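You operate a simulated robot arm through the tools that you are given. There is no shell and no other tool. Be economical: measure what you need, move in short steps, check, and stop when the job is done.

Carry out the task below with a simulated robot arm. There is one attempt and no reset: what you move stays moved.

JOB
Put the blue block from the cream top away in the deep drawer.
Fine: close the drawer and latch it again.

Only the result counts: the job must be done as asked and must still hold three seconds after the hand-in. Knocking over, shifting, dropping, spilling or breaking anything else fails it.

ROBOT AND FRAMES
A 6-joint arm with a two-finger parallel gripper, fixed in place. Base frame: the origin is at the foot of the arm, x ahead of it, y to its left, z up. Units: cm, degrees, N and s.
With the tool pointing down near the work surface it reaches from about 10 to 70 cm from the base axis. Its first joint turns from -166.0 to 166.0 degrees. Payload 3.91 kg.
The tool frame sits at the grasp point between the pads (the TCP): z along the fingers, y along the line on which they close. The tips reach 3 cm beyond it. Largest opening 11 cm; finger width 2, thickness 1; the body of the gripper, 4.8 by 11.2 cm, starts 5.5 cm behind the TCP.
Orientation is that of the tool frame in the base frame, as [roll, pitch, yaw] about the fixed x, y, z axes, in that order (R = Rz(yaw) Ry(pitch) Rx(roll)). With the fingers straight down and closing along the base's y, the tool's x points along the base's -x, its y along +y and its z along -z.

CONTROLS
- The arm moves only by the tool apply_moves. Its argument "targets" is one flat list of numbers, 7 for each row, row after row: the turn, a rotation vector about the base's x, y, z in units of 4 degrees (1.0 is 4 degrees), then the shift along the base's x, y, z in units of 50 mm (1.0 is 50 mm), then the opening, from 0 (shut) to 1 (fully open). In form: [rx, ry, rz, dx, dy, dz, claw, rx, ry, rz, dx, dy, dz, claw, ...]. A call has 1 to 20 rows; each row shifts and turns the commanded pose from where the row before left it. A call with a number of a shift or a turn outside -1 to 1 is refused whole. Rows are played at 5 a second. More than 5 cm and 8.6 degrees between two rows, or a gripper value outside its range, and nothing of the call is played. Where a pose cannot be reached the arm comes as near as it can. A force on the tool above 90 N (or 10 N above the force at the start of the call, whichever is more), or a blocked arm, ends the call early, and 0.2 s more pass. The fingers move at their own pace (about 4.5 cm/s each) and stop on an object; they squeeze with about 23 N. The grip force told is the motor's: it shows also when the fingers shut on nothing. Time passes only in rows, and 0.2 s behind the last, so rows that do not move let the fingers close. It gives the time, the measured TCP pose, the force on the tool (base axes), the opening and the grip force at its end, in the units of the frame above (readings bear some noise), with the torque about the TCP (base axes, N m) and any sound that the robot's microphone picked up, and new pictures: "show" is both (left out), scene, wrist or none.
- Cameras (640 x 400 px; columns grow to the right, rows downward): "scene" is fixed at [39.92, -65.07, 117.08]; the picture's right is [1.00, -0.06, 0.00], its down [-0.00, -0.06, -1.00] and it looks along [0.06, 1.00, -0.06] (base axes); focal length 278 px, centre (320, 200). "wrist" rides on the gripper at [7.7, 0.7, -11.4] in the tool frame; the picture's right is [-0.09, 1.00, 0.00], its down [-0.80, -0.07, -0.59] and it looks along [-0.59, -0.05, 0.80] (tool axes); focal length 270 px, centre (320, 200). There is no depth. A picture from a camera that has moved, and an enlarged one, comes with that camera's place and axes in the base frame and with its lens.
- slide_trunk(by): slides the trunk up (or, below 0, down) by that many cm; the arm rides with it, the base frame stays. It gives what a move gives, with no picture.
- close_up(camera, box): a new picture of the part [left, top, right, bottom] of that camera's present view, enlarged. No time passes.
- hand_in(): hands the job in; it is judged then, once.

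Work in short steps. Places have to be worked out from the pictures, the camera data and where the tool is seen: move nearer, look again, correct. Check each grasp and each placing, and mend what went wrong. You have 120 turns and 200 pictures in all, those below and enlarged ones among them. Open the gripper and draw the arm clear of the work before you hand the job in, unless the task says otherwise; then end with one line.

The tools are called by a JSON object that holds its "api" and its "payload". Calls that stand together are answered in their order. apply_moves: Moves the arm, as the interface text tells. Its arguments: {"type":"object","properties":{"targets":{"type":"array","items":{"type":"number"}},"show":{"type":"string","enum":["both","scene","wrist","none"]}},"required":["targets"]} The other tools are called the same way: slide_trunk (by) slides the trunk up or down; close_up (camera, box) takes an enlarged picture of a part of a camera's view; hand_in () hands the job in.

At the start:

```text
time: 0.0
position: [23.75, 25.81, 146.3]
tcp_rot: [180.0, 0.0, 179.9]
wrist_force: [-0.5, -0.1, -0.1]
moment: [-0.03, -0.01, 0.01]
gripper_width: 11.0
finger_force: 0.1
trunk travel left (down, up): [-50.0, 11.0]
```

scene: 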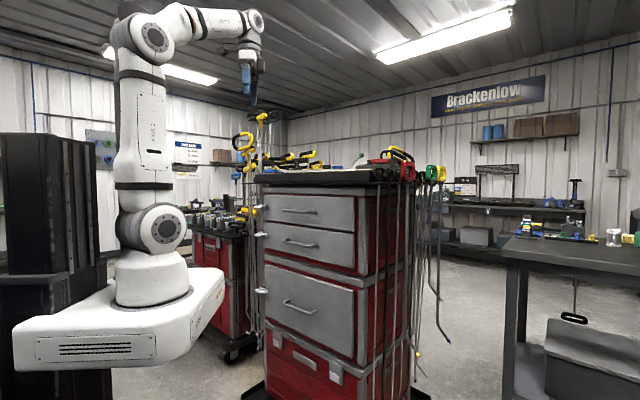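
wrist: 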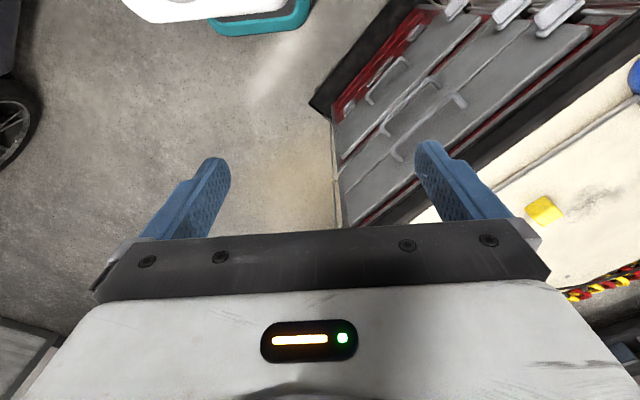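

I'll look closer at the cabinet with its drawers and latches, and at the top, before moving.

{"api": "close_up", "payload": {"camera": "scene", "box": [220, 100, 460, 250]}}

{"api": "close_up", "payload": {"camera": "scene", "box": [220, 220, 460, 370]}}

{"api": "close_up", "payload": {"camera": "wrist", "box": [320, 0, 640, 200]}}

```text
2.67 times, centred on (340, 175) of scene
camera zoom: at [39.92, -65.07, 117.08], right [1.0, -0.06, 0.0], down [0.0, -0.06, -1.0], along [0.06, 1.0, -0.06], focal length 740 px, centre (267, 267)
```

zoom: 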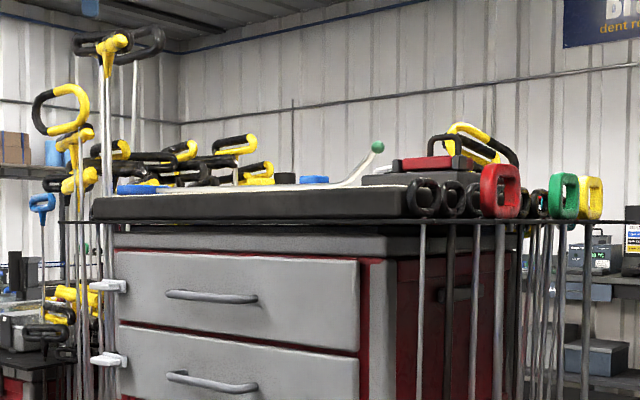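

```text
2.67 times, centred on (340, 295) of scene
camera zoom: at [39.92, -65.07, 117.08], right [1.0, -0.06, 0.0], down [0.0, -0.06, -1.0], along [0.06, 1.0, -0.06], focal length 740 px, centre (267, -53)
```

zoom: 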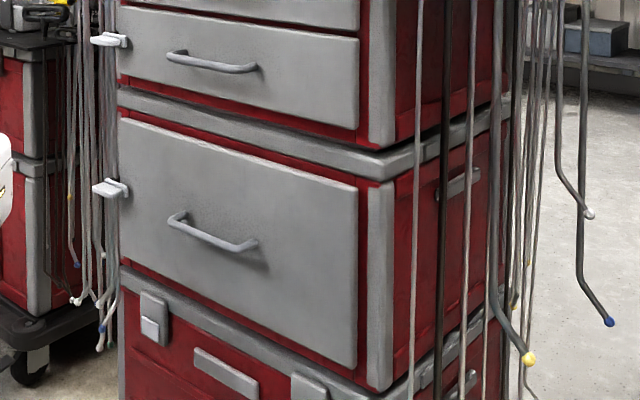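

```text
2.00 times, centred on (480, 100) of wrist
camera zoom: at [16.08, 26.48, 157.75], right [0.09, 1.0, 0.0], down [0.8, -0.07, 0.59], along [0.59, -0.05, -0.8], focal length 541 px, centre (0, 400)
```

zoom: 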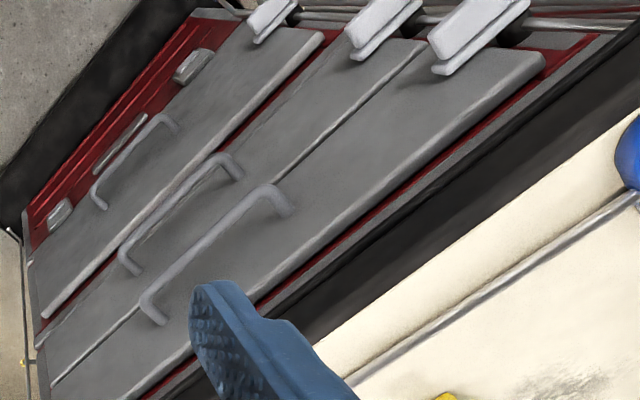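

The cabinet face points diagonally toward the base, about 60 cm out, with the deep drawer at z 58–81. I turn the wrist 45° and raise it a bit to look over the top.

{"api": "apply_moves", "payload": {"targets": [0, 0, 1, 0, 0, 0.2, 1, 0, 0, 1, 0, 0, 0.2, 1, 0, 0, 1, 0, 0, 0.2, 1, 0, 0, 1, 0, 0, 0.2, 1, 0, 0, 1, 0.2, 0.2, 0, 1, 0, 0, 1, 0.2, 0.2, 0, 1, 0, 0, 1, 0.2, 0.2, 0, 1, 0, 0, 1, 0.2, 0.2, 0, 1, 0, 0, 1, 0.2, 0.2, 0, 1, 0, 0, 1, 0.2, 0.2, 0, 1, 0, 0, 1, 0.2, 0.2, 0, 1]}}

```text
time: 2.4
position: [30.7, 32.68, 145.36]
tcp_rot: [180.0, 0.1, -135.9]
wrist_force: [-0.7, 0.3, 0.1]
moment: [0.02, 0.01, 0.0]
gripper_width: 11.0
finger_force: 0.1
out of reach, approached as far as the arm can: row 1, 2, 3, 4, 9, 11
trunk travel left (down, up): [-50.0, 11.0]
camera wrist: at [24.72, 27.79, 156.75], right [-0.63, 0.78, 0.0], down [0.62, 0.51, 0.6], along [0.46, 0.38, -0.8], focal length 270 px, centre (320, 200)
```

scene: 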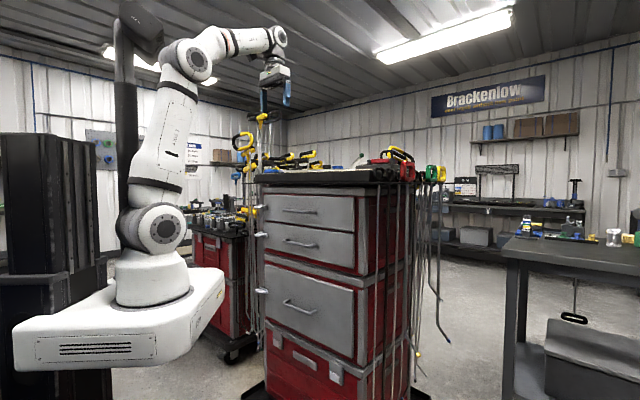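
wrist: 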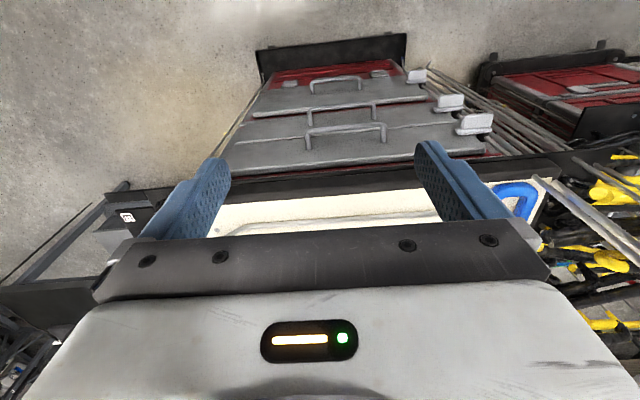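

The arm is near its upper reach limit; I raise the trunk so it can extend over the top.

{"api": "slide_trunk", "payload": {"by": 11}}

{"api": "apply_moves", "payload": {"targets": [0, 0, 0, 0.4, 0.5, 0, 1, 0, 0, 0, 0.4, 0.5, 0, 1, 0, 0, 0, 0.4, 0.5, 0, 1, 0, 0, 0, 0.4, 0.5, 0, 1, 0, 0, 0, 0.4, 0.5, 0, 1, 0, 0, 0, 0.4, 0.5, 0, 1, 0, 0, 0, 0, 0, 0, 1]}}

```text
time: 3.8
position: [30.73, 32.64, 156.25]
tcp_rot: [179.9, 0.1, -136.1]
wrist_force: [-0.4, 0.1, 0.2]
moment: [0.01, -0.03, -0.01]
gripper_width: 11.0
finger_force: 0.1
trunk travel left (down, up): [-61.0, 0.0]
```

```text
time: 5.4
position: [40.26, 44.39, 149.34]
tcp_rot: [179.9, 0.4, -136.0]
wrist_force: [-0.6, -0.7, -1.3]
moment: [-0.01, 0.02, 0.02]
gripper_width: 11.01
finger_force: 0.0
out of reach, approached as far as the arm can: row 1, 2, 3, 4, 5, 6
trunk travel left (down, up): [-61.0, 0.0]
camera wrist: at [34.17, 39.51, 160.75], right [-0.63, 0.78, 0.0], down [0.62, 0.5, 0.6], along [0.47, 0.38, -0.8], focal length 270 px, centre (320, 200)
```

scene: 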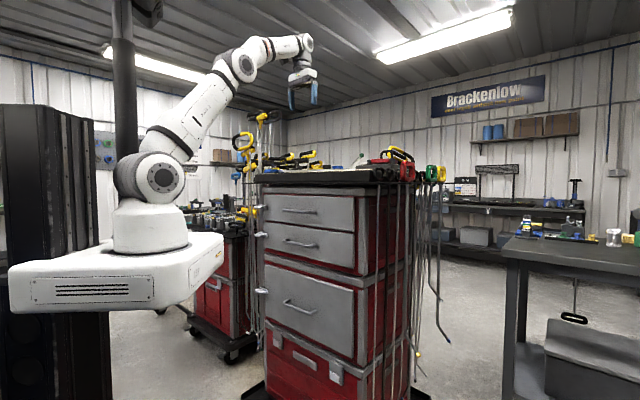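
wrist: 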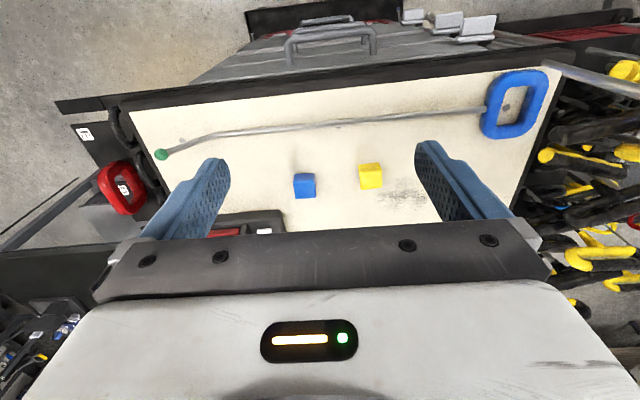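

Blue block is at roughly (55, 53, 123), with a yellow one beside it, and a rod lies in front of them. Before picking I need to inspect the latch of the deep drawer, so I retract and lower.

{"api": "apply_moves", "payload": {"targets": [0, 0, 0, -0.6, -0.6, 0, 1, 0, 0, 0, -0.6, -0.6, 0, 1, 0, 0, 0, -0.6, -0.6, 0, 1, 0, 0, 0, -0.6, -0.6, 0, 1, 0, 0, 0, -0.6, -0.6, 0, 1, 0, 0, 0, -0.6, -0.4, 0, 1, 0, 0, 0, -0.6, 0, 0, 1, 0, 0, 0, -0.6, 0.4, 0, 1, 0, 0, 0, -0.6, 0.6, 0, 1, 0, 0, 0, 0, 0, 0, 1], "show": "none"}}

{"api": "slide_trunk", "payload": {"by": -30}}

{"api": "apply_moves", "payload": {"targets": [0, 0, 0, 0, 0, -0.8, 1, 0, 0, 0, 0, 0, -0.8, 1, 0, 0, 0, 0, 0, -0.8, 1, 0, 0, 0, 0, 0, -0.8, 1, 0, 0, 0, 0, 0, 0, 1]}}

```text
time: 7.6
position: [13.29, 32.3, 149.14]
tcp_rot: [179.9, 0.2, -136.0]
wrist_force: [0.0, -1.2, 0.0]
moment: [0.02, 0.02, 0.0]
gripper_width: 10.99
finger_force: 0.1
trunk travel left (down, up): [-61.0, 0.0]
```

```text
time: 10.6
position: [13.3, 32.39, 119.24]
tcp_rot: [180.0, 0.1, -136.0]
wrist_force: [0.3, 0.1, -0.5]
moment: [0.0, -0.01, 0.0]
gripper_width: 11.0
finger_force: 0.1
trunk travel left (down, up): [-31.0, 30.0]
```

```text
time: 11.8
position: [13.33, 32.31, 103.22]
tcp_rot: [179.9, 0.2, -136.1]
wrist_force: [0.3, -0.6, 0.2]
moment: [-0.02, 0.01, 0.01]
gripper_width: 11.03
finger_force: 0.2
trunk travel left (down, up): [-31.0, 30.0]
camera wrist: at [7.21, 27.4, 114.68], right [-0.63, 0.78, 0.0], down [0.62, 0.5, 0.6], along [0.46, 0.38, -0.8], focal length 270 px, centre (320, 200)
```

scene: 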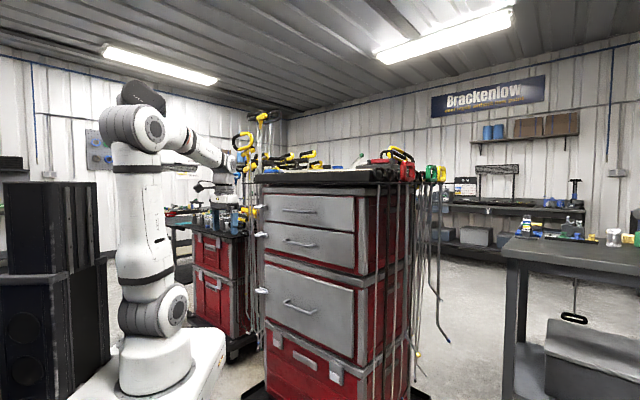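
wrist: 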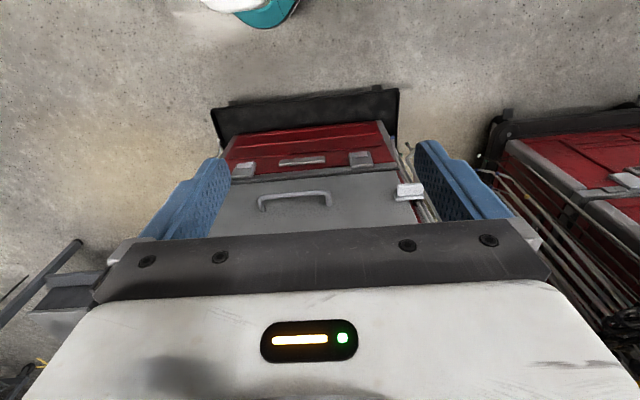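

The deep drawer's latch is visible; I move nearer to read its mechanism.

{"api": "apply_moves", "payload": {"targets": [0, 0, 0, 0, 0.5, -0.5, 1, 0, 0, 0, 0, 0.5, -0.5, 1, 0, 0, 0, 0, 0.5, -0.5, 1, 0, 0, 0, 0, 0.5, -0.5, 1, 0, 0, 0, 0, 0.5, -0.5, 1, 0, 0, 0, 0, 0.5, -0.5, 1, 0, 0, 0, 0, 0, 0, 1], "show": "none"}}

{"api": "close_up", "payload": {"camera": "wrist", "box": [240, 0, 560, 200]}}

{"api": "close_up", "payload": {"camera": "scene", "box": [225, 225, 345, 315]}}

```text
time: 13.4
position: [13.41, 47.33, 88.21]
tcp_rot: [-180.0, 0.2, -136.0]
wrist_force: [0.4, 0.8, 0.5]
moment: [-0.02, -0.01, -0.03]
gripper_width: 11.03
finger_force: 0.1
trunk travel left (down, up): [-31.0, 30.0]
```

```text
2.00 times, centred on (400, 100) of wrist
camera zoom: at [7.21, 42.48, 99.61], right [-0.63, 0.78, 0.0], down [0.62, 0.5, 0.6], along [0.46, 0.38, -0.8], focal length 541 px, centre (160, 400)
```

zoom: 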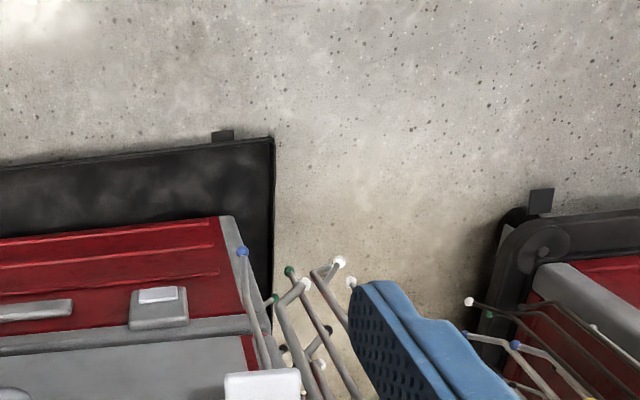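

```text
4.44 times, centred on (285, 270) of scene
camera zoom: at [39.92, -65.07, 117.08], right [1.0, -0.06, 0.0], down [0.0, -0.06, -1.0], along [0.06, 1.0, -0.06], focal length 1234 px, centre (476, -111)
```

zoom: 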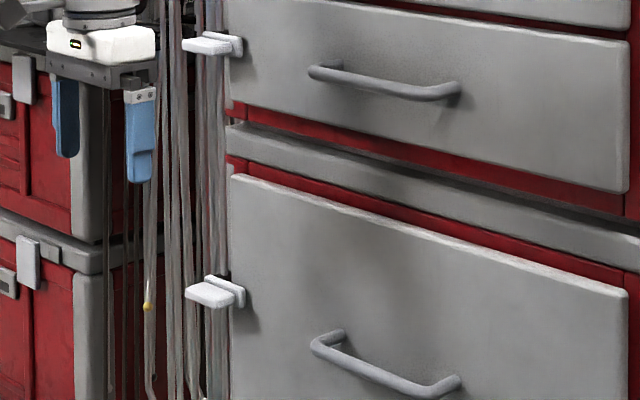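

{"api": "close_up", "payload": {"camera": "wrist", "box": [240, 130, 440, 255]}}

{"api": "close_up", "payload": {"camera": "scene", "box": [250, 265, 290, 290]}}

```text
3.20 times, centred on (340, 192) of wrist
camera zoom: at [7.21, 42.48, 99.61], right [-0.63, 0.78, 0.0], down [0.62, 0.5, 0.6], along [0.46, 0.38, -0.8], focal length 865 px, centre (256, 224)
```

zoom: 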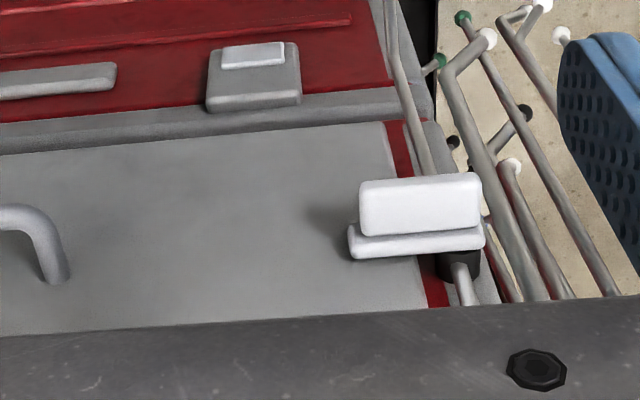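

```text
16.00 times, centred on (270, 278) of scene
camera zoom: at [39.92, -65.07, 117.08], right [1.0, -0.06, 0.0], down [0.0, -0.06, -1.0], along [0.06, 1.0, -0.06], focal length 4442 px, centre (1120, -1040)
```

zoom: 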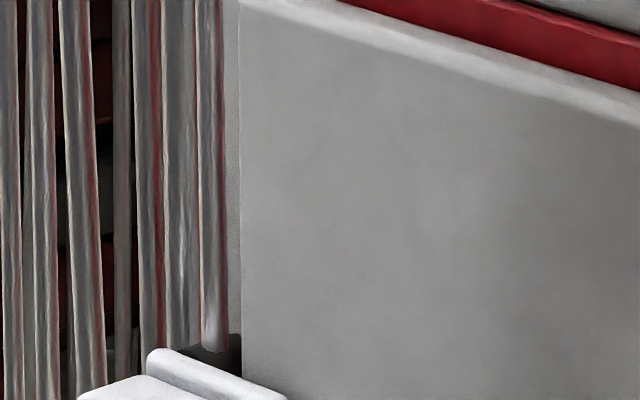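

The latch is a bar overlapping the drawer's left edge, turning on a dark pivot at the pillar, with a tab sticking out (tab ≈ (20, 63, 67), pivot ≈ (20.6, 66.3, 66.5)). I'll turn the tool horizontal, facing the cabinet with the fingers closing vertically (120° about (0,-.816,.577)).

{"api": "apply_moves", "payload": {"targets": [0, 0, 0.25, 0, 0, 0, 1, 0, -0.816, 0.577, 0, 0, 0, 1, 0, -0.816, 0.577, 0, 0, 0, 1, 0, -0.816, 0.577, 0, 0, 0, 1, 0, -0.816, 0.577, 0, 0, 0, 1, 0, -0.816, 0.577, 0, 0, 0, 1, 0, -0.816, 0.577, 0, 0, 0, 1, 0, -0.816, 0.577, 0, 0, 0, 1, 0, -0.816, 0.577, 0, 0, 0, 1, 0, -0.816, 0.577, 0, 0, 0, 1, 0, -0.816, 0.577, 0, 0, 0, 1, 0, -0.816, 0.577, 0, 0, 0, 1, 0, -0.816, 0.577, 0, 0, 0, 1, 0, -0.816, 0.577, 0, 0, 0, 1, 0, -0.816, 0.577, 0, 0, 0, 1, 0, -0.816, 0.577, 0, 0, 0, 1], "show": "scene"}}

```text
time: 16.8
position: [13.18, 47.39, 88.21]
tcp_rot: [-135.0, 19.5, -89.8]
wrist_force: [-0.2, -0.5, 0.0]
moment: [0.01, 0.03, 0.01]
gripper_width: 10.99
finger_force: 0.0
trunk travel left (down, up): [-31.0, 30.0]
```

scene: 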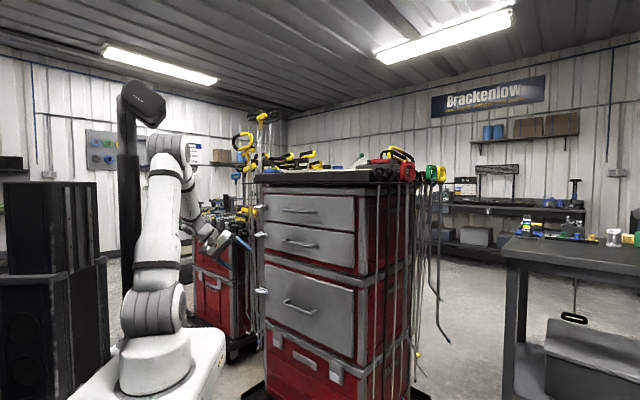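

Rotation is going as planned; second half.

{"api": "apply_moves", "payload": {"targets": [0, -0.816, 0.577, 0, 0, 0, 1, 0, -0.816, 0.577, 0, 0, 0, 1, 0, -0.816, 0.577, 0, 0, 0, 1, 0, -0.816, 0.577, 0, 0, 0, 1, 0, -0.816, 0.577, 0, 0, 0, 1, 0, -0.816, 0.577, 0, 0, 0, 1, 0, -0.816, 0.577, 0, 0, 0, 1, 0, -0.816, 0.577, 0, 0, 0, 1, 0, -0.816, 0.577, 0, 0, 0, 1, 0, -0.816, 0.577, 0, 0, 0, 1, 0, -0.816, 0.577, 0, 0, 0, 1, 0, -0.816, 0.577, 0, 0, 0, 1, 0, -0.816, 0.577, 0, 0, 0, 1, 0, -0.816, 0.577, 0, 0, 0, 1, 0, -0.816, 0.577, 0, 0, 0, 1, 0, 0, 0, 0, 0, 0, 1]}}

```text
time: 20.2
position: [13.38, 47.32, 88.23]
tcp_rot: [-90.2, -0.1, -44.8]
wrist_force: [-0.3, 0.6, -1.5]
moment: [0.0, -0.05, -0.01]
gripper_width: 10.98
finger_force: 0.0
trunk travel left (down, up): [-31.0, 30.0]
camera wrist: at [10.62, 33.8, 87.58], right [-0.06, 0.06, -1.0], down [-0.99, 0.14, 0.07], along [0.15, 0.99, 0.05], focal length 270 px, centre (320, 200)
```

scene: 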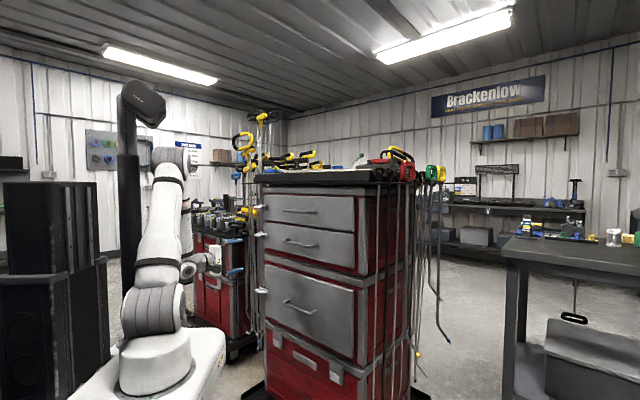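
wrist: 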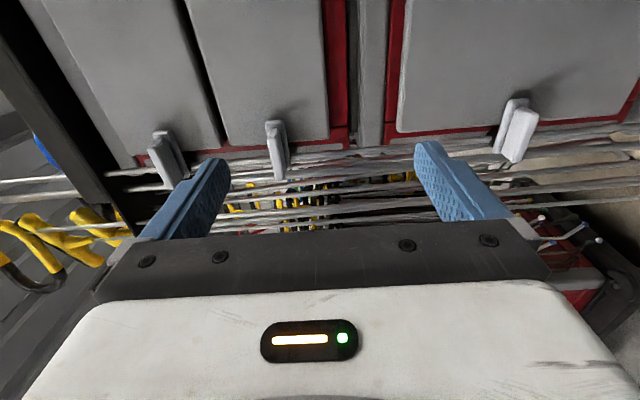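

Orientation is right. I go down to the latch height and move closer, staying about 8 cm short.

{"api": "apply_moves", "payload": {"targets": [0, 0, 0, 0.02, 0.3, -0.7, 0.6, 0, 0, 0, 0.02, 0.3, -0.7, 0.6, 0, 0, 0, 0.02, 0.3, -0.7, 0.6, 0, 0, 0, 0.02, 0.3, -0.7, 0.6, 0, 0, 0, 0.02, 0.3, -0.7, 0.6, 0, 0, 0, 0, 0.3, -0.7, 0.6, 0, 0, 0, 0, 0, 0, 0.6]}}

```text
time: 21.8
position: [13.77, 56.33, 67.27]
tcp_rot: [-90.3, -0.1, -44.9]
wrist_force: [0.0, -0.8, 1.4]
moment: [0.0, -0.01, 0.0]
gripper_width: 6.6
finger_force: 0.1
trunk travel left (down, up): [-31.0, 30.0]
camera wrist: at [11.16, 42.79, 66.53], right [-0.07, 0.06, -1.0], down [-0.99, 0.14, 0.07], along [0.15, 0.99, 0.05], focal length 270 px, centre (320, 200)
```

scene: 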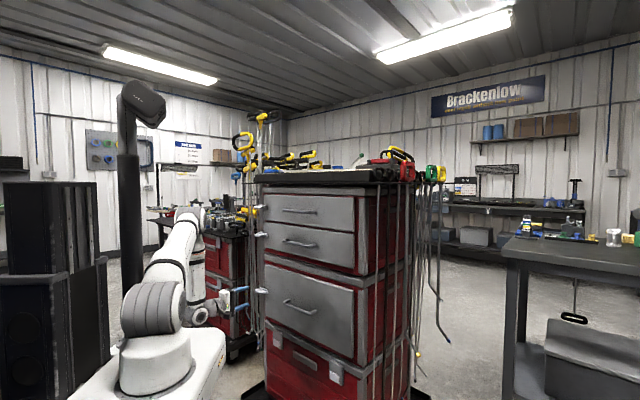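
wrist: 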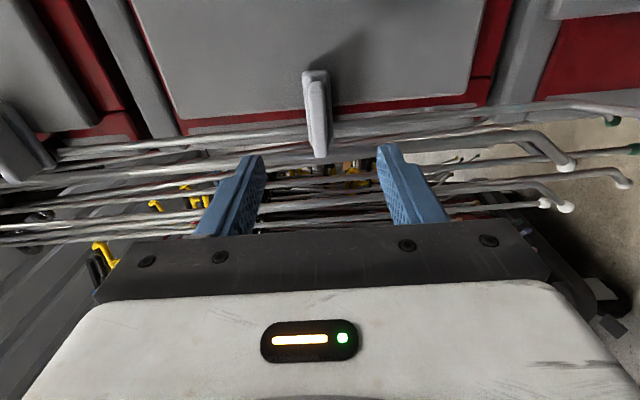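

The tab lies centered between the fingers (r≈57–60, spans t 26.4–32.8 along the face). I advance to straddle it near its free end.

{"api": "apply_moves", "payload": {"targets": [0, 0, 0, 0.244, 0.152, 0, 0.6, 0, 0, 0, 0.244, 0.152, 0, 0.6, 0, 0, 0, 0.244, 0.152, 0, 0.6, 0, 0, 0, 0.244, 0.152, 0, 0.6, 0, 0, 0, 0.244, 0.152, 0, 0.6, 0, 0, 0, 0, 0, 0, 0.6], "show": "wrist"}}

{"api": "close_up", "payload": {"camera": "scene", "box": [210, 260, 290, 310]}}

```text
time: 23.2
position: [19.84, 60.17, 67.11]
tcp_rot: [-90.3, 0.1, -44.9]
wrist_force: [-0.5, 0.5, -0.1]
moment: [-0.04, 0.01, 0.02]
gripper_width: 6.59
finger_force: 0.0
trunk travel left (down, up): [-31.0, 30.0]
camera wrist: at [17.25, 46.62, 66.55], right [-0.07, 0.06, -1.0], down [-0.99, 0.14, 0.07], along [0.15, 0.99, 0.05], focal length 270 px, centre (320, 200)
```

wrist: 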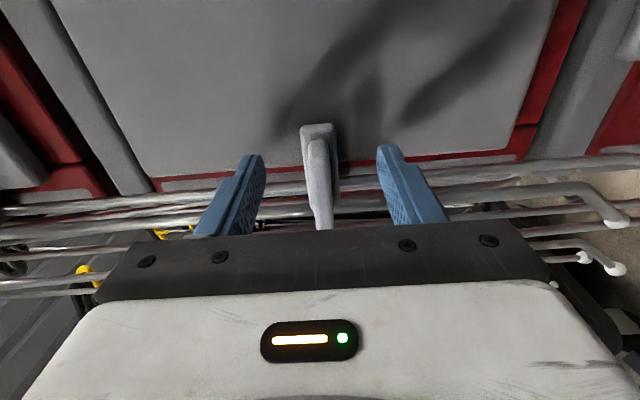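

```text
8.00 times, centred on (250, 285) of scene
camera zoom: at [39.92, -65.07, 117.08], right [1.0, -0.06, 0.0], down [0.0, -0.06, -1.0], along [0.06, 1.0, -0.06], focal length 2221 px, centre (880, -480)
```

zoom: 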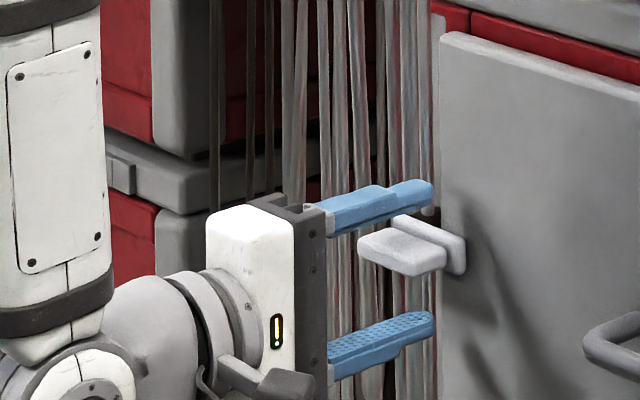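

The tab sits between the fingers. I close and check the force.

{"api": "apply_moves", "payload": {"targets": [0, 0, 0, 0, 0, 0, 0.3, 0, 0, 0, 0, 0, 0, 0.1, 0, 0, 0, 0, 0, 0, 0.0, 0, 0, 0, 0, 0, 0, 0.0, 0, 0, 0, 0, 0, 0, 0.0], "show": "wrist"}}

```text
time: 24.4
position: [19.81, 60.15, 67.23]
tcp_rot: [-90.2, 0.0, -44.9]
wrist_force: [0.2, -0.5, -0.2]
moment: [0.16, -0.23, -0.03]
gripper_width: 1.2
finger_force: 44.9
trunk travel left (down, up): [-31.0, 30.0]
camera wrist: at [17.24, 46.6, 66.56], right [-0.07, 0.06, -1.0], down [-0.99, 0.14, 0.07], along [0.15, 0.99, 0.05], focal length 270 px, centre (320, 200)
```

wrist: 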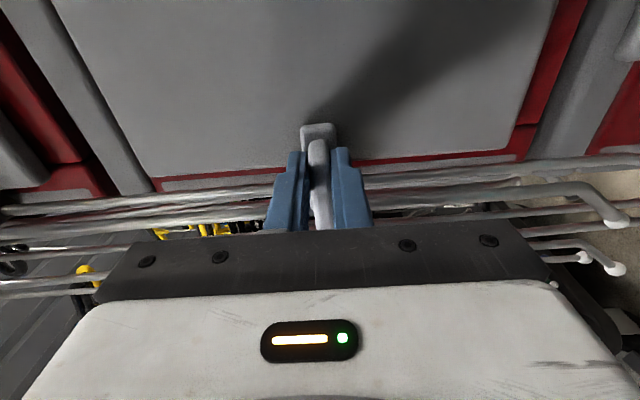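

Gripped (1.2 cm). I test a small upward turn of 12° about the pivot (lever arm ~3.5 cm) and read force and torque.

{"api": "apply_moves", "payload": {"targets": [-0.707, -0.707, 0, 0, 0, 0.049, 0, -0.707, -0.707, 0, -0.003, 0.003, 0.049, 0, -0.707, -0.707, 0, -0.005, 0.005, 0.048, 0, 0, 0, 0, 0, 0, 0, 0], "show": "wrist"}}

```text
time: 25.4
position: [19.9, 60.17, 67.94]
tcp_rot: [-90.3, -12.2, -44.8]
wrist_force: [-0.1, 2.4, -5.9]
moment: [0.17, -0.44, -0.39]
gripper_width: 1.18
finger_force: 44.7
trunk travel left (down, up): [-31.0, 30.0]
camera wrist: at [17.16, 46.69, 68.92], right [0.08, -0.09, -0.99], down [-0.99, 0.14, -0.09], along [0.15, 0.99, -0.08], focal length 270 px, centre (320, 200)
```

wrist: 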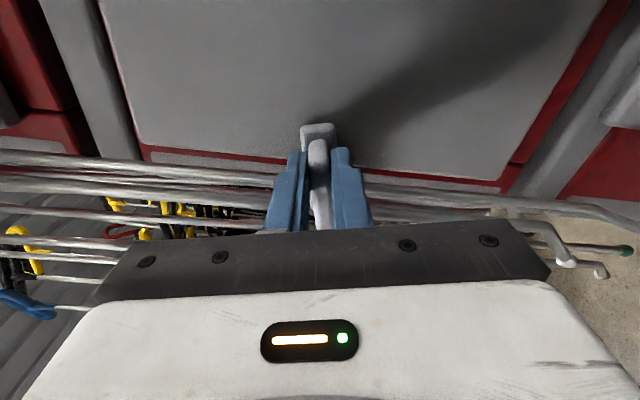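

It turns with the gripper at low force. Continue on the arc to about 40°.

{"api": "apply_moves", "payload": {"targets": [-0.707, -0.707, 0, -0.0084, 0.0084, 0.0474, 0, -0.707, -0.707, 0, -0.0107, 0.0107, 0.0465, 0, -0.707, -0.707, 0, -0.013, 0.013, 0.0453, 0, -0.707, -0.707, 0, -0.0152, 0.0152, 0.044, 0, -0.707, -0.707, 0, -0.0173, 0.0173, 0.0423, 0, -0.707, -0.707, 0, -0.0193, 0.0193, 0.0405, 0, -0.707, -0.707, 0, -0.0213, 0.0213, 0.0385, 0], "show": "wrist"}}

{"api": "close_up", "payload": {"camera": "scene", "box": [210, 260, 290, 310]}}

```text
time: 27.0
position: [19.31, 60.83, 69.49]
tcp_rot: [-90.5, -40.2, -44.7]
wrist_force: [-2.8, -7.5, -14.3]
moment: [0.3, -0.95, -0.28]
gripper_width: 1.13
finger_force: 45.3
trunk travel left (down, up): [-31.0, 30.0]
camera wrist: at [15.67, 48.18, 73.92], right [0.4, -0.41, -0.82], down [-0.89, 0.04, -0.46], along [0.22, 0.91, -0.35], focal length 270 px, centre (320, 200)
```

wrist: 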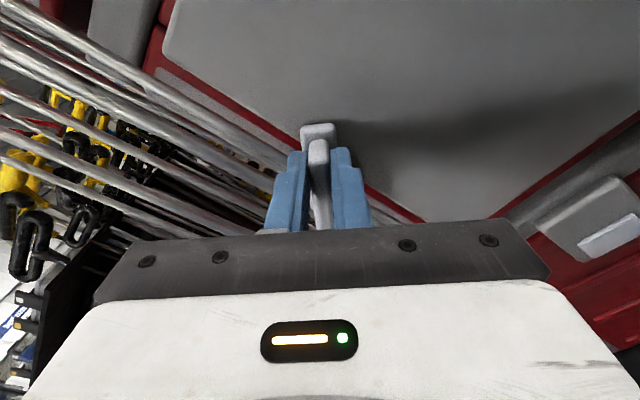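

```text
8.00 times, centred on (250, 285) of scene
camera zoom: at [39.92, -65.07, 117.08], right [1.0, -0.06, 0.0], down [0.0, -0.06, -1.0], along [0.06, 1.0, -0.06], focal length 2221 px, centre (880, -480)
```

zoom: 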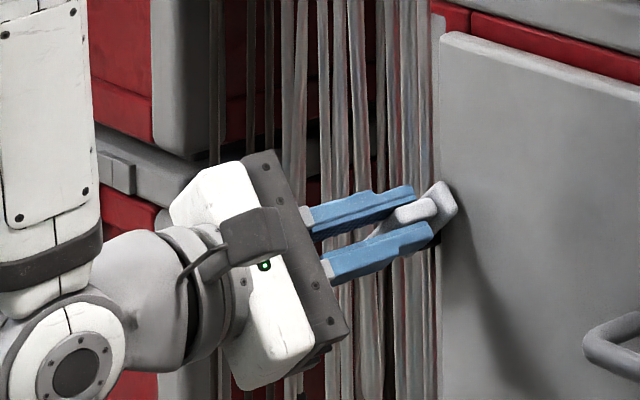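

Turning well; modest resistance. Continue to ~70°.

{"api": "apply_moves", "payload": {"targets": [-0.707, -0.707, 0, -0.0225, 0.0225, 0.03, 0, -0.707, -0.707, 0, -0.0235, 0.0235, 0.028, 0, -0.707, -0.707, 0, -0.0245, 0.0245, 0.026, 0, -0.707, -0.707, 0, -0.026, 0.026, 0.0235, 0, -0.707, -0.707, 0, -0.027, 0.027, 0.021, 0, -0.707, -0.707, 0, -0.028, 0.028, 0.018, 0, -0.707, -0.707, 0, -0.029, 0.029, 0.016, 0], "show": "wrist"}}

{"api": "close_up", "payload": {"camera": "scene", "box": [210, 260, 290, 310]}}

```text
time: 28.6
position: [18.3, 61.73, 70.31]
tcp_rot: [-90.5, -67.9, -44.7]
wrist_force: [-0.3, -7.2, -7.3]
moment: [-0.43, 0.07, 0.7]
gripper_width: 1.2
finger_force: 45.2
trunk travel left (down, up): [-31.0, 30.0]
camera wrist: at [12.73, 51.11, 77.27], right [0.63, -0.63, -0.45], down [-0.68, -0.16, -0.71], along [0.38, 0.76, -0.53], focal length 270 px, centre (320, 200)
```

wrist: 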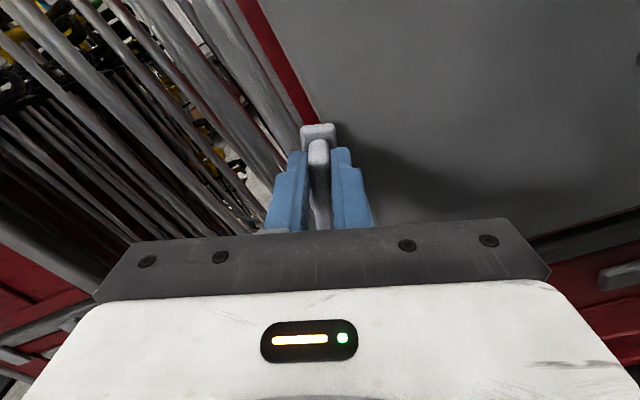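

```text
8.00 times, centred on (250, 285) of scene
camera zoom: at [39.92, -65.07, 117.08], right [1.0, -0.06, 0.0], down [0.0, -0.06, -1.0], along [0.06, 1.0, -0.06], focal length 2221 px, centre (880, -480)
```

zoom: 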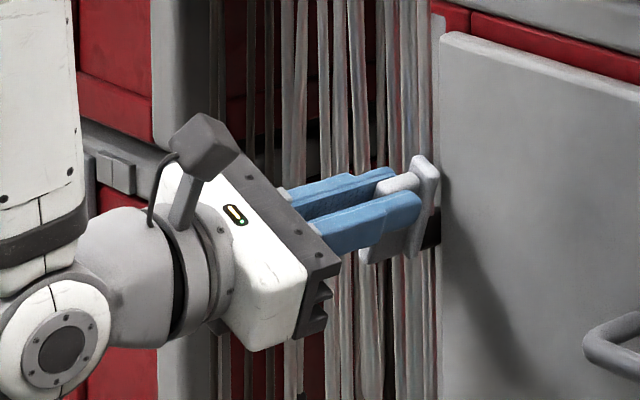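

At 68° the bar is nearly off the drawer edge. Turn the remaining 20–22°.

{"api": "apply_moves", "payload": {"targets": [-0.707, -0.707, 0, -0.03, 0.03, 0.0145, 0, -0.707, -0.707, 0, -0.031, 0.031, 0.0115, 0, -0.707, -0.707, 0, -0.0315, 0.0315, 0.0085, 0, -0.707, -0.707, 0, -0.032, 0.032, 0.0055, 0, -0.707, -0.707, 0, -0.032, 0.032, 0.0025, 0, 0, 0, 0, 0, 0, 0, 0], "show": "wrist"}}

{"api": "close_up", "payload": {"camera": "scene", "box": [210, 260, 290, 310]}}

```text
time: 30.0
position: [17.6, 62.48, 70.62]
tcp_rot: [-91.6, -88.1, -43.6]
wrist_force: [-0.8, 2.4, 1.7]
moment: [-0.14, 0.21, 0.31]
gripper_width: 1.18
finger_force: 45.9
trunk travel left (down, up): [-31.0, 30.0]
camera wrist: at [10.09, 53.74, 78.27], right [0.7, -0.7, -0.12], down [-0.49, -0.35, -0.8], along [0.52, 0.62, -0.59], focal length 270 px, centre (320, 200)
```

wrist: 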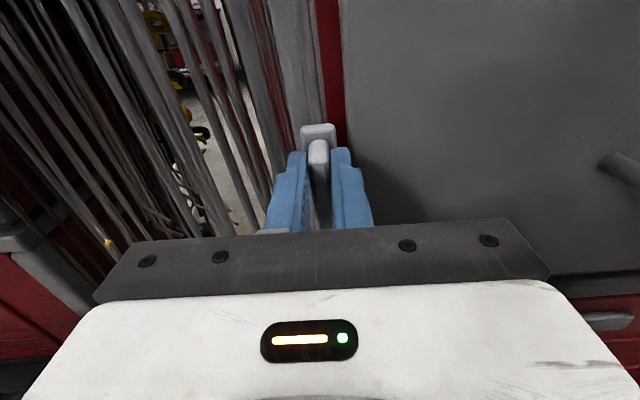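

```text
8.00 times, centred on (250, 285) of scene
camera zoom: at [39.92, -65.07, 117.08], right [1.0, -0.06, 0.0], down [0.0, -0.06, -1.0], along [0.06, 1.0, -0.06], focal length 2221 px, centre (880, -480)
```

zoom: 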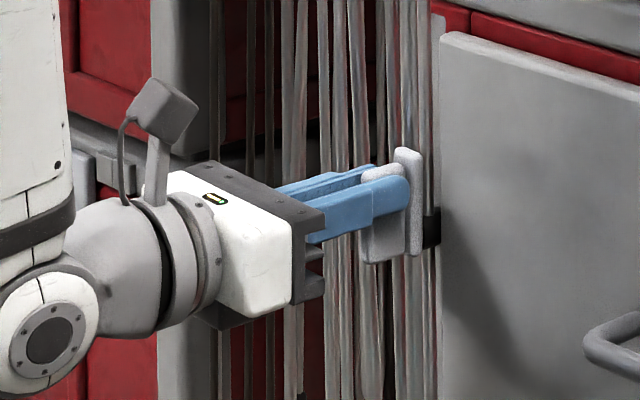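

The bar is vertical and clear of the drawer edge. Release gently and back off straight.

{"api": "apply_moves", "payload": {"targets": [0, 0, 0, 0, 0, 0, 0.25, 0, 0, 0, 0, 0, 0, 0.25, 0, 0, 0, -0.3, -0.3, 0, 0.25, 0, 0, 0, -0.3, -0.3, 0, 0.25, 0, 0, 0, -0.3, -0.3, 0, 0.25, 0, 0, 0, -0.3, -0.3, 0, 0.25, 0, 0, 0, -0.3, -0.3, 0, 0.25, 0, 0, 0, 0, 0, 0, 0.25], "show": "wrist"}}

{"api": "close_up", "payload": {"camera": "scene", "box": [210, 250, 370, 350]}}

```text
time: 31.8
position: [10.05, 54.9, 70.53]
tcp_rot: [-94.1, -88.0, -41.1]
wrist_force: [0.1, 0.8, -0.5]
moment: [-0.01, 0.02, 0.01]
gripper_width: 2.74
finger_force: 0.0
trunk travel left (down, up): [-31.0, 30.0]
camera wrist: at [2.57, 46.15, 78.24], right [0.7, -0.7, -0.12], down [-0.49, -0.35, -0.8], along [0.52, 0.62, -0.59], focal length 270 px, centre (320, 200)
```

wrist: 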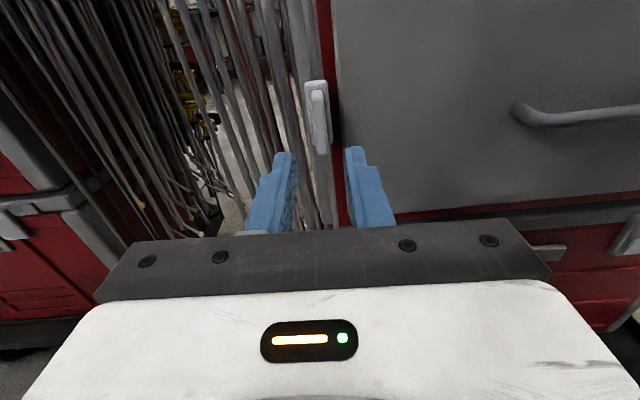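

```text
4.00 times, centred on (290, 300) of scene
camera zoom: at [39.92, -65.07, 117.08], right [1.0, -0.06, 0.0], down [0.0, -0.06, -1.0], along [0.06, 1.0, -0.06], focal length 1111 px, centre (440, -200)
```

zoom: 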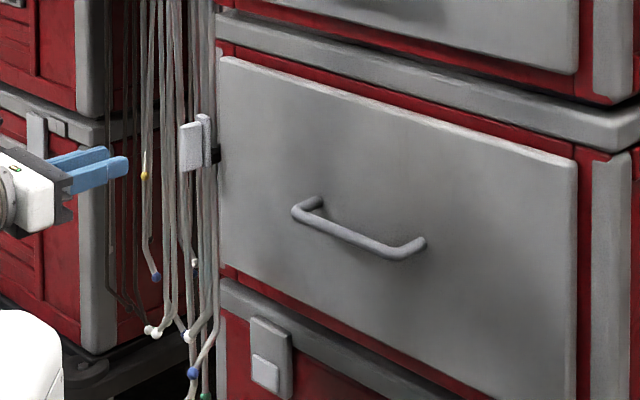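

Latch stays vertical. Now I turn the tool back about its axis while moving in front of the deep drawer's handle (center ≈ (37.8, 45.3, 67)).

{"api": "apply_moves", "payload": {"targets": [0.707, 0.707, 0, 0.2, -0.17, -0.035, 0.4, 0.707, 0.707, 0, 0.2, -0.17, -0.035, 0.4, 0.707, 0.707, 0, 0.2, -0.17, -0.035, 0.4, 0.707, 0.707, 0, 0.2, -0.17, -0.035, 0.4, 0.707, 0.707, 0, 0.2, -0.17, -0.035, 0.4, 0.707, 0.707, 0, 0.2, -0.17, -0.035, 0.4, 0.707, 0.707, 0, 0.2, -0.17, -0.035, 0.4, 0.707, 0.707, 0, 0.2, -0.17, -0.035, 0.4, 0.707, 0.707, 0, 0.2, -0.17, -0.035, 0.4, 0.707, 0.707, 0, 0.2, -0.17, -0.035, 0.4, 0.707, 0.707, 0, 0.2, -0.17, -0.035, 0.4, 0.707, 0.707, 0, 0.2, -0.17, -0.035, 0.4, 0.707, 0.707, 0, 0.2, -0.17, -0.035, 0.4, 0.707, 0.707, 0, 0.2, -0.17, -0.035, 0.4, 0.707, 0.707, 0, 0.2, -0.17, -0.035, 0.4, 0.707, 0.707, 0, 0.2, -0.17, -0.035, 0.4, 0.707, 0.707, 0, 0.2, -0.17, -0.035, 0.4, 0.707, 0.707, 0, 0.2, -0.17, -0.035, 0.4, 0.707, 0.707, 0, 0.2, -0.17, -0.035, 0.4, 0.707, 0.707, 0, 0.2, -0.17, -0.035, 0.4], "show": "none"}}

{"api": "apply_moves", "payload": {"targets": [0.707, 0.707, 0, 0, 0, 0, 0.4, 0.707, 0.707, 0, 0, 0, 0, 0.4, 0, 0, 0, 0, 0, 0, 0.4]}}

```text
time: 36.2
position: [30.09, 40.62, 68.27]
tcp_rot: [-86.2, -6.3, -44.3]
wrist_force: [-0.9, 0.2, 0.1]
moment: [0.01, 0.04, -0.01]
gripper_width: 4.4
finger_force: 0.0
trunk travel left (down, up): [-31.0, 30.0]
stopped in row 20: the arm was blocked; the commanded pose is now the measured one
```

```text
time: 37.0
position: [30.1, 40.47, 68.19]
tcp_rot: [-86.4, 1.6, -44.3]
wrist_force: [0.3, -0.2, -0.3]
moment: [0.0, 0.01, 0.02]
gripper_width: 4.39
finger_force: 0.0
trunk travel left (down, up): [-31.0, 30.0]
camera wrist: at [27.65, 26.96, 66.49], right [-0.04, 0.13, -0.99], down [-0.99, 0.13, 0.06], along [0.14, 0.98, 0.12], focal length 270 px, centre (320, 200)
```

scene: 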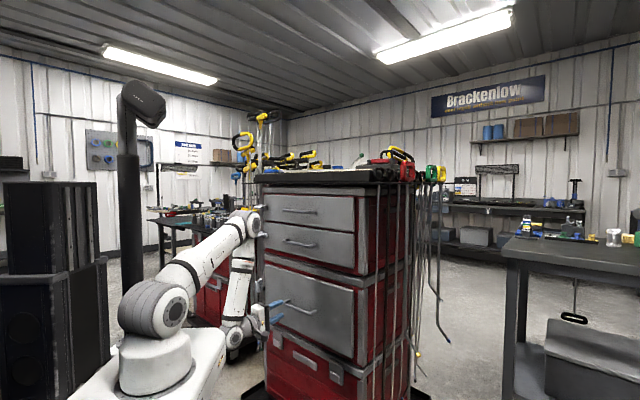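
wrist: 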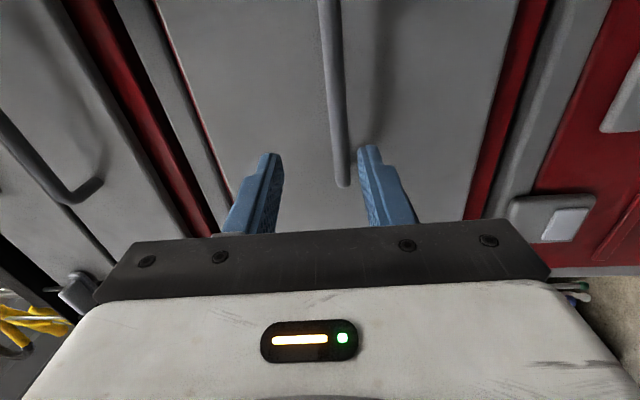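

The arm reported being blocked; I check the scene near the elbow and gripper.

{"api": "close_up", "payload": {"camera": "scene", "box": [110, 180, 350, 390]}}

```text
1.90 times, centred on (230, 285) of scene
camera zoom: at [39.92, -65.07, 117.08], right [1.0, -0.06, 0.0], down [0.0, -0.06, -1.0], along [0.06, 1.0, -0.06], focal length 529 px, centre (491, 38)
```

zoom: 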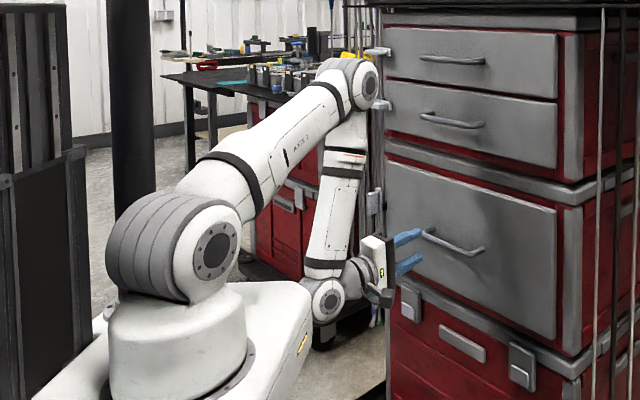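

{"api": "close_up", "payload": {"camera": "scene", "box": [220, 190, 300, 250]}}

```text
6.67 times, centred on (260, 220) of scene
camera zoom: at [39.92, -65.07, 117.08], right [1.0, -0.06, 0.0], down [0.0, -0.06, -1.0], along [0.06, 1.0, -0.06], focal length 1851 px, centre (720, 67)
```

zoom: 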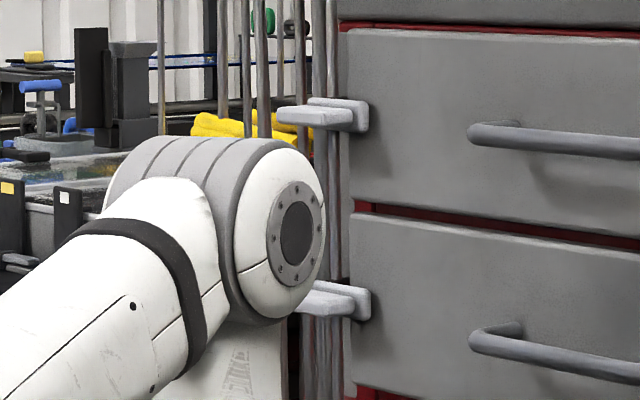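

The elbow is right at the second drawer's latch. I back out the way I came (toward +t), then lower the trunk so the elbow folds up and away.

{"api": "apply_moves", "payload": {"targets": [0, 0, 0, -0.2, 0.17, 0, 0.4, 0, 0, 0, -0.2, 0.17, 0, 0.4, 0, 0, 0, -0.2, 0.17, 0, 0.4, 0, 0, 0, -0.2, 0.17, 0, 0.4, 0, 0, 0, -0.2, 0.17, 0, 0.4, 0, 0, 0, -0.2, 0.17, 0, 0.4, 0, 0, 0, -0.2, 0.17, 0, 0.4, 0, 0, 0, -0.2, 0.17, 0, 0.4, 0, 0, 0, -0.2, 0.17, 0, 0.4], "show": "none"}}

{"api": "close_up", "payload": {"camera": "scene", "box": [110, 180, 350, 390]}}

{"api": "close_up", "payload": {"camera": "scene", "box": [220, 190, 300, 250]}}

```text
time: 39.0
position: [21.15, 48.19, 68.09]
tcp_rot: [-86.4, 1.6, -44.2]
wrist_force: [-0.2, -0.5, -0.3]
moment: [0.02, -0.01, 0.01]
gripper_width: 4.37
finger_force: 0.1
trunk travel left (down, up): [-31.0, 30.0]
```

```text
1.90 times, centred on (230, 285) of scene
camera zoom: at [39.92, -65.07, 117.08], right [1.0, -0.06, 0.0], down [0.0, -0.06, -1.0], along [0.06, 1.0, -0.06], focal length 529 px, centre (491, 38)
```

zoom: 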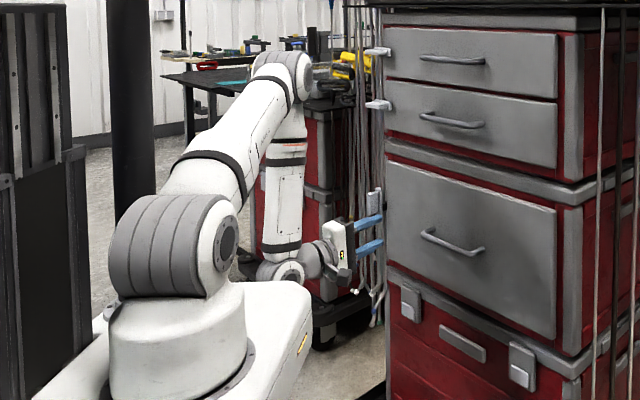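

```text
6.67 times, centred on (260, 220) of scene
camera zoom: at [39.92, -65.07, 117.08], right [1.0, -0.06, 0.0], down [0.0, -0.06, -1.0], along [0.06, 1.0, -0.06], focal length 1851 px, centre (720, 67)
```

zoom: 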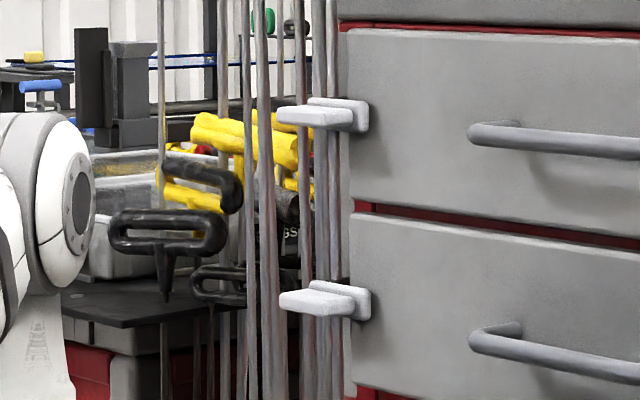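

Latches are undisturbed. I lower the trunk in steps, raising the tool back each time.

{"api": "slide_trunk", "payload": {"by": -8}}

{"api": "apply_moves", "payload": {"targets": [0, 0, 0, 0, 0, 0.4, 0.4, 0, 0, 0, 0, 0, 0.4, 0.4, 0, 0, 0, 0, 0, 0.4, 0.4, 0, 0, 0, 0, 0, 0.4, 0.4], "show": "none"}}

{"api": "slide_trunk", "payload": {"by": -8}}

{"api": "apply_moves", "payload": {"targets": [0, 0, 0, 0, 0, 0.4, 0.4, 0, 0, 0, 0, 0, 0.4, 0.4, 0, 0, 0, 0, 0, 0.4, 0.4, 0, 0, 0, 0, 0, 0.4, 0.4], "show": "none"}}

{"api": "slide_trunk", "payload": {"by": -8}}

{"api": "apply_moves", "payload": {"targets": [0, 0, 0, 0, 0, 0.4, 0.4, 0, 0, 0, 0, 0, 0.4, 0.4, 0, 0, 0, 0, 0, 0.4, 0.4, 0, 0, 0, 0, 0, 0.4, 0.4], "show": "scene"}}

```text
time: 40.2
position: [21.14, 48.19, 60.14]
tcp_rot: [-86.4, 1.7, -44.3]
wrist_force: [0.0, -0.2, 0.2]
moment: [-0.01, 0.0, -0.03]
gripper_width: 4.42
finger_force: 0.0
trunk travel left (down, up): [-23.0, 38.0]
```

```text
time: 41.2
position: [21.17, 48.17, 68.05]
tcp_rot: [-86.4, 1.6, -44.3]
wrist_force: [0.7, -0.3, 0.3]
moment: [0.03, 0.02, 0.0]
gripper_width: 4.4
finger_force: 0.0
trunk travel left (down, up): [-23.0, 38.0]
```

```text
time: 42.4
position: [21.09, 48.22, 60.15]
tcp_rot: [-86.3, 1.6, -44.3]
wrist_force: [0.0, 0.4, -0.2]
moment: [-0.02, 0.0, -0.04]
gripper_width: 4.37
finger_force: 0.0
trunk travel left (down, up): [-15.0, 46.0]
```

```text
time: 43.4
position: [21.26, 48.23, 68.12]
tcp_rot: [-86.5, 1.7, -44.3]
wrist_force: [0.0, 0.7, 0.2]
moment: [0.02, 0.01, 0.04]
gripper_width: 4.42
finger_force: 0.1
trunk travel left (down, up): [-15.0, 46.0]
```

```text
time: 44.5
position: [21.25, 48.14, 60.29]
tcp_rot: [-86.4, 1.6, -44.3]
wrist_force: [-0.6, -0.4, -0.5]
moment: [0.01, 0.0, -0.03]
gripper_width: 4.39
finger_force: 0.2
trunk travel left (down, up): [-7.0, 54.0]
```

```text
time: 45.5
position: [21.43, 48.27, 68.36]
tcp_rot: [-86.4, 1.6, -44.3]
wrist_force: [-0.1, -0.5, -0.1]
moment: [0.02, 0.01, -0.04]
gripper_width: 4.37
finger_force: 0.1
trunk travel left (down, up): [-7.0, 54.0]
```

scene: 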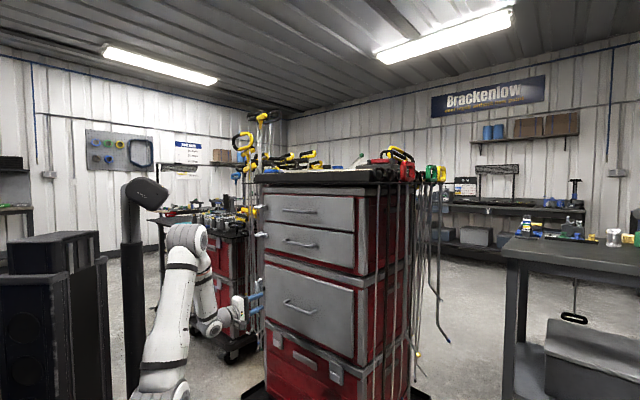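

The elbow is now well back. I straighten the tool and move in front of the handle center, z 67.2.

{"api": "apply_moves", "payload": {"targets": [-0.9, 0.35, -0.17, 0, 0, 0, 0.4, 0, 0, 0, 0.227, -0.204, -0.027, 0.4, 0, 0, 0, 0.227, -0.204, -0.027, 0.4, 0, 0, 0, 0.227, -0.204, -0.027, 0.4, 0, 0, 0, 0.227, -0.204, -0.027, 0.4, 0, 0, 0, 0.227, -0.204, -0.027, 0.4, 0, 0, 0, 0.227, -0.204, -0.027, 0.4, 0, 0, 0, 0.227, -0.204, -0.027, 0.4, 0, 0, 0, 0.227, -0.204, -0.027, 0.4, 0, 0, 0, 0.227, -0.204, -0.027, 0.4, 0, 0, 0, 0, 0, 0, 0.4]}}

```text
time: 47.9
position: [32.19, 41.46, 67.21]
tcp_rot: [-89.9, 0.1, -45.1]
wrist_force: [0.2, -0.2, -0.7]
moment: [-0.01, 0.0, 0.0]
gripper_width: 4.4
finger_force: 0.1
out of reach, approached as far as the arm can: row 7, 8, 9, 10
trunk travel left (down, up): [-7.0, 54.0]
camera wrist: at [29.51, 27.82, 66.46], right [-0.06, 0.06, -1.0], down [-0.99, 0.15, 0.07], along [0.15, 0.99, 0.05], focal length 270 px, centre (320, 200)
```

scene: 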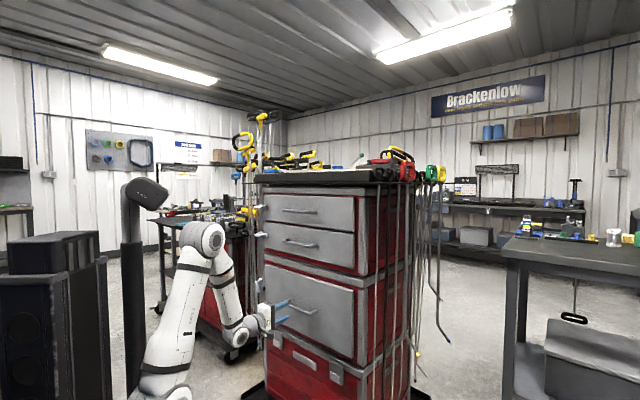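
wrist: 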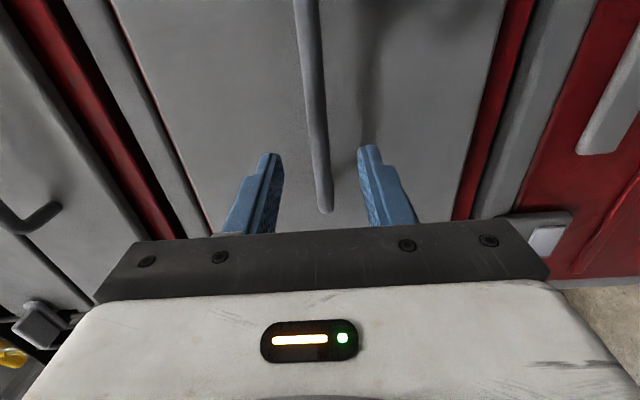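

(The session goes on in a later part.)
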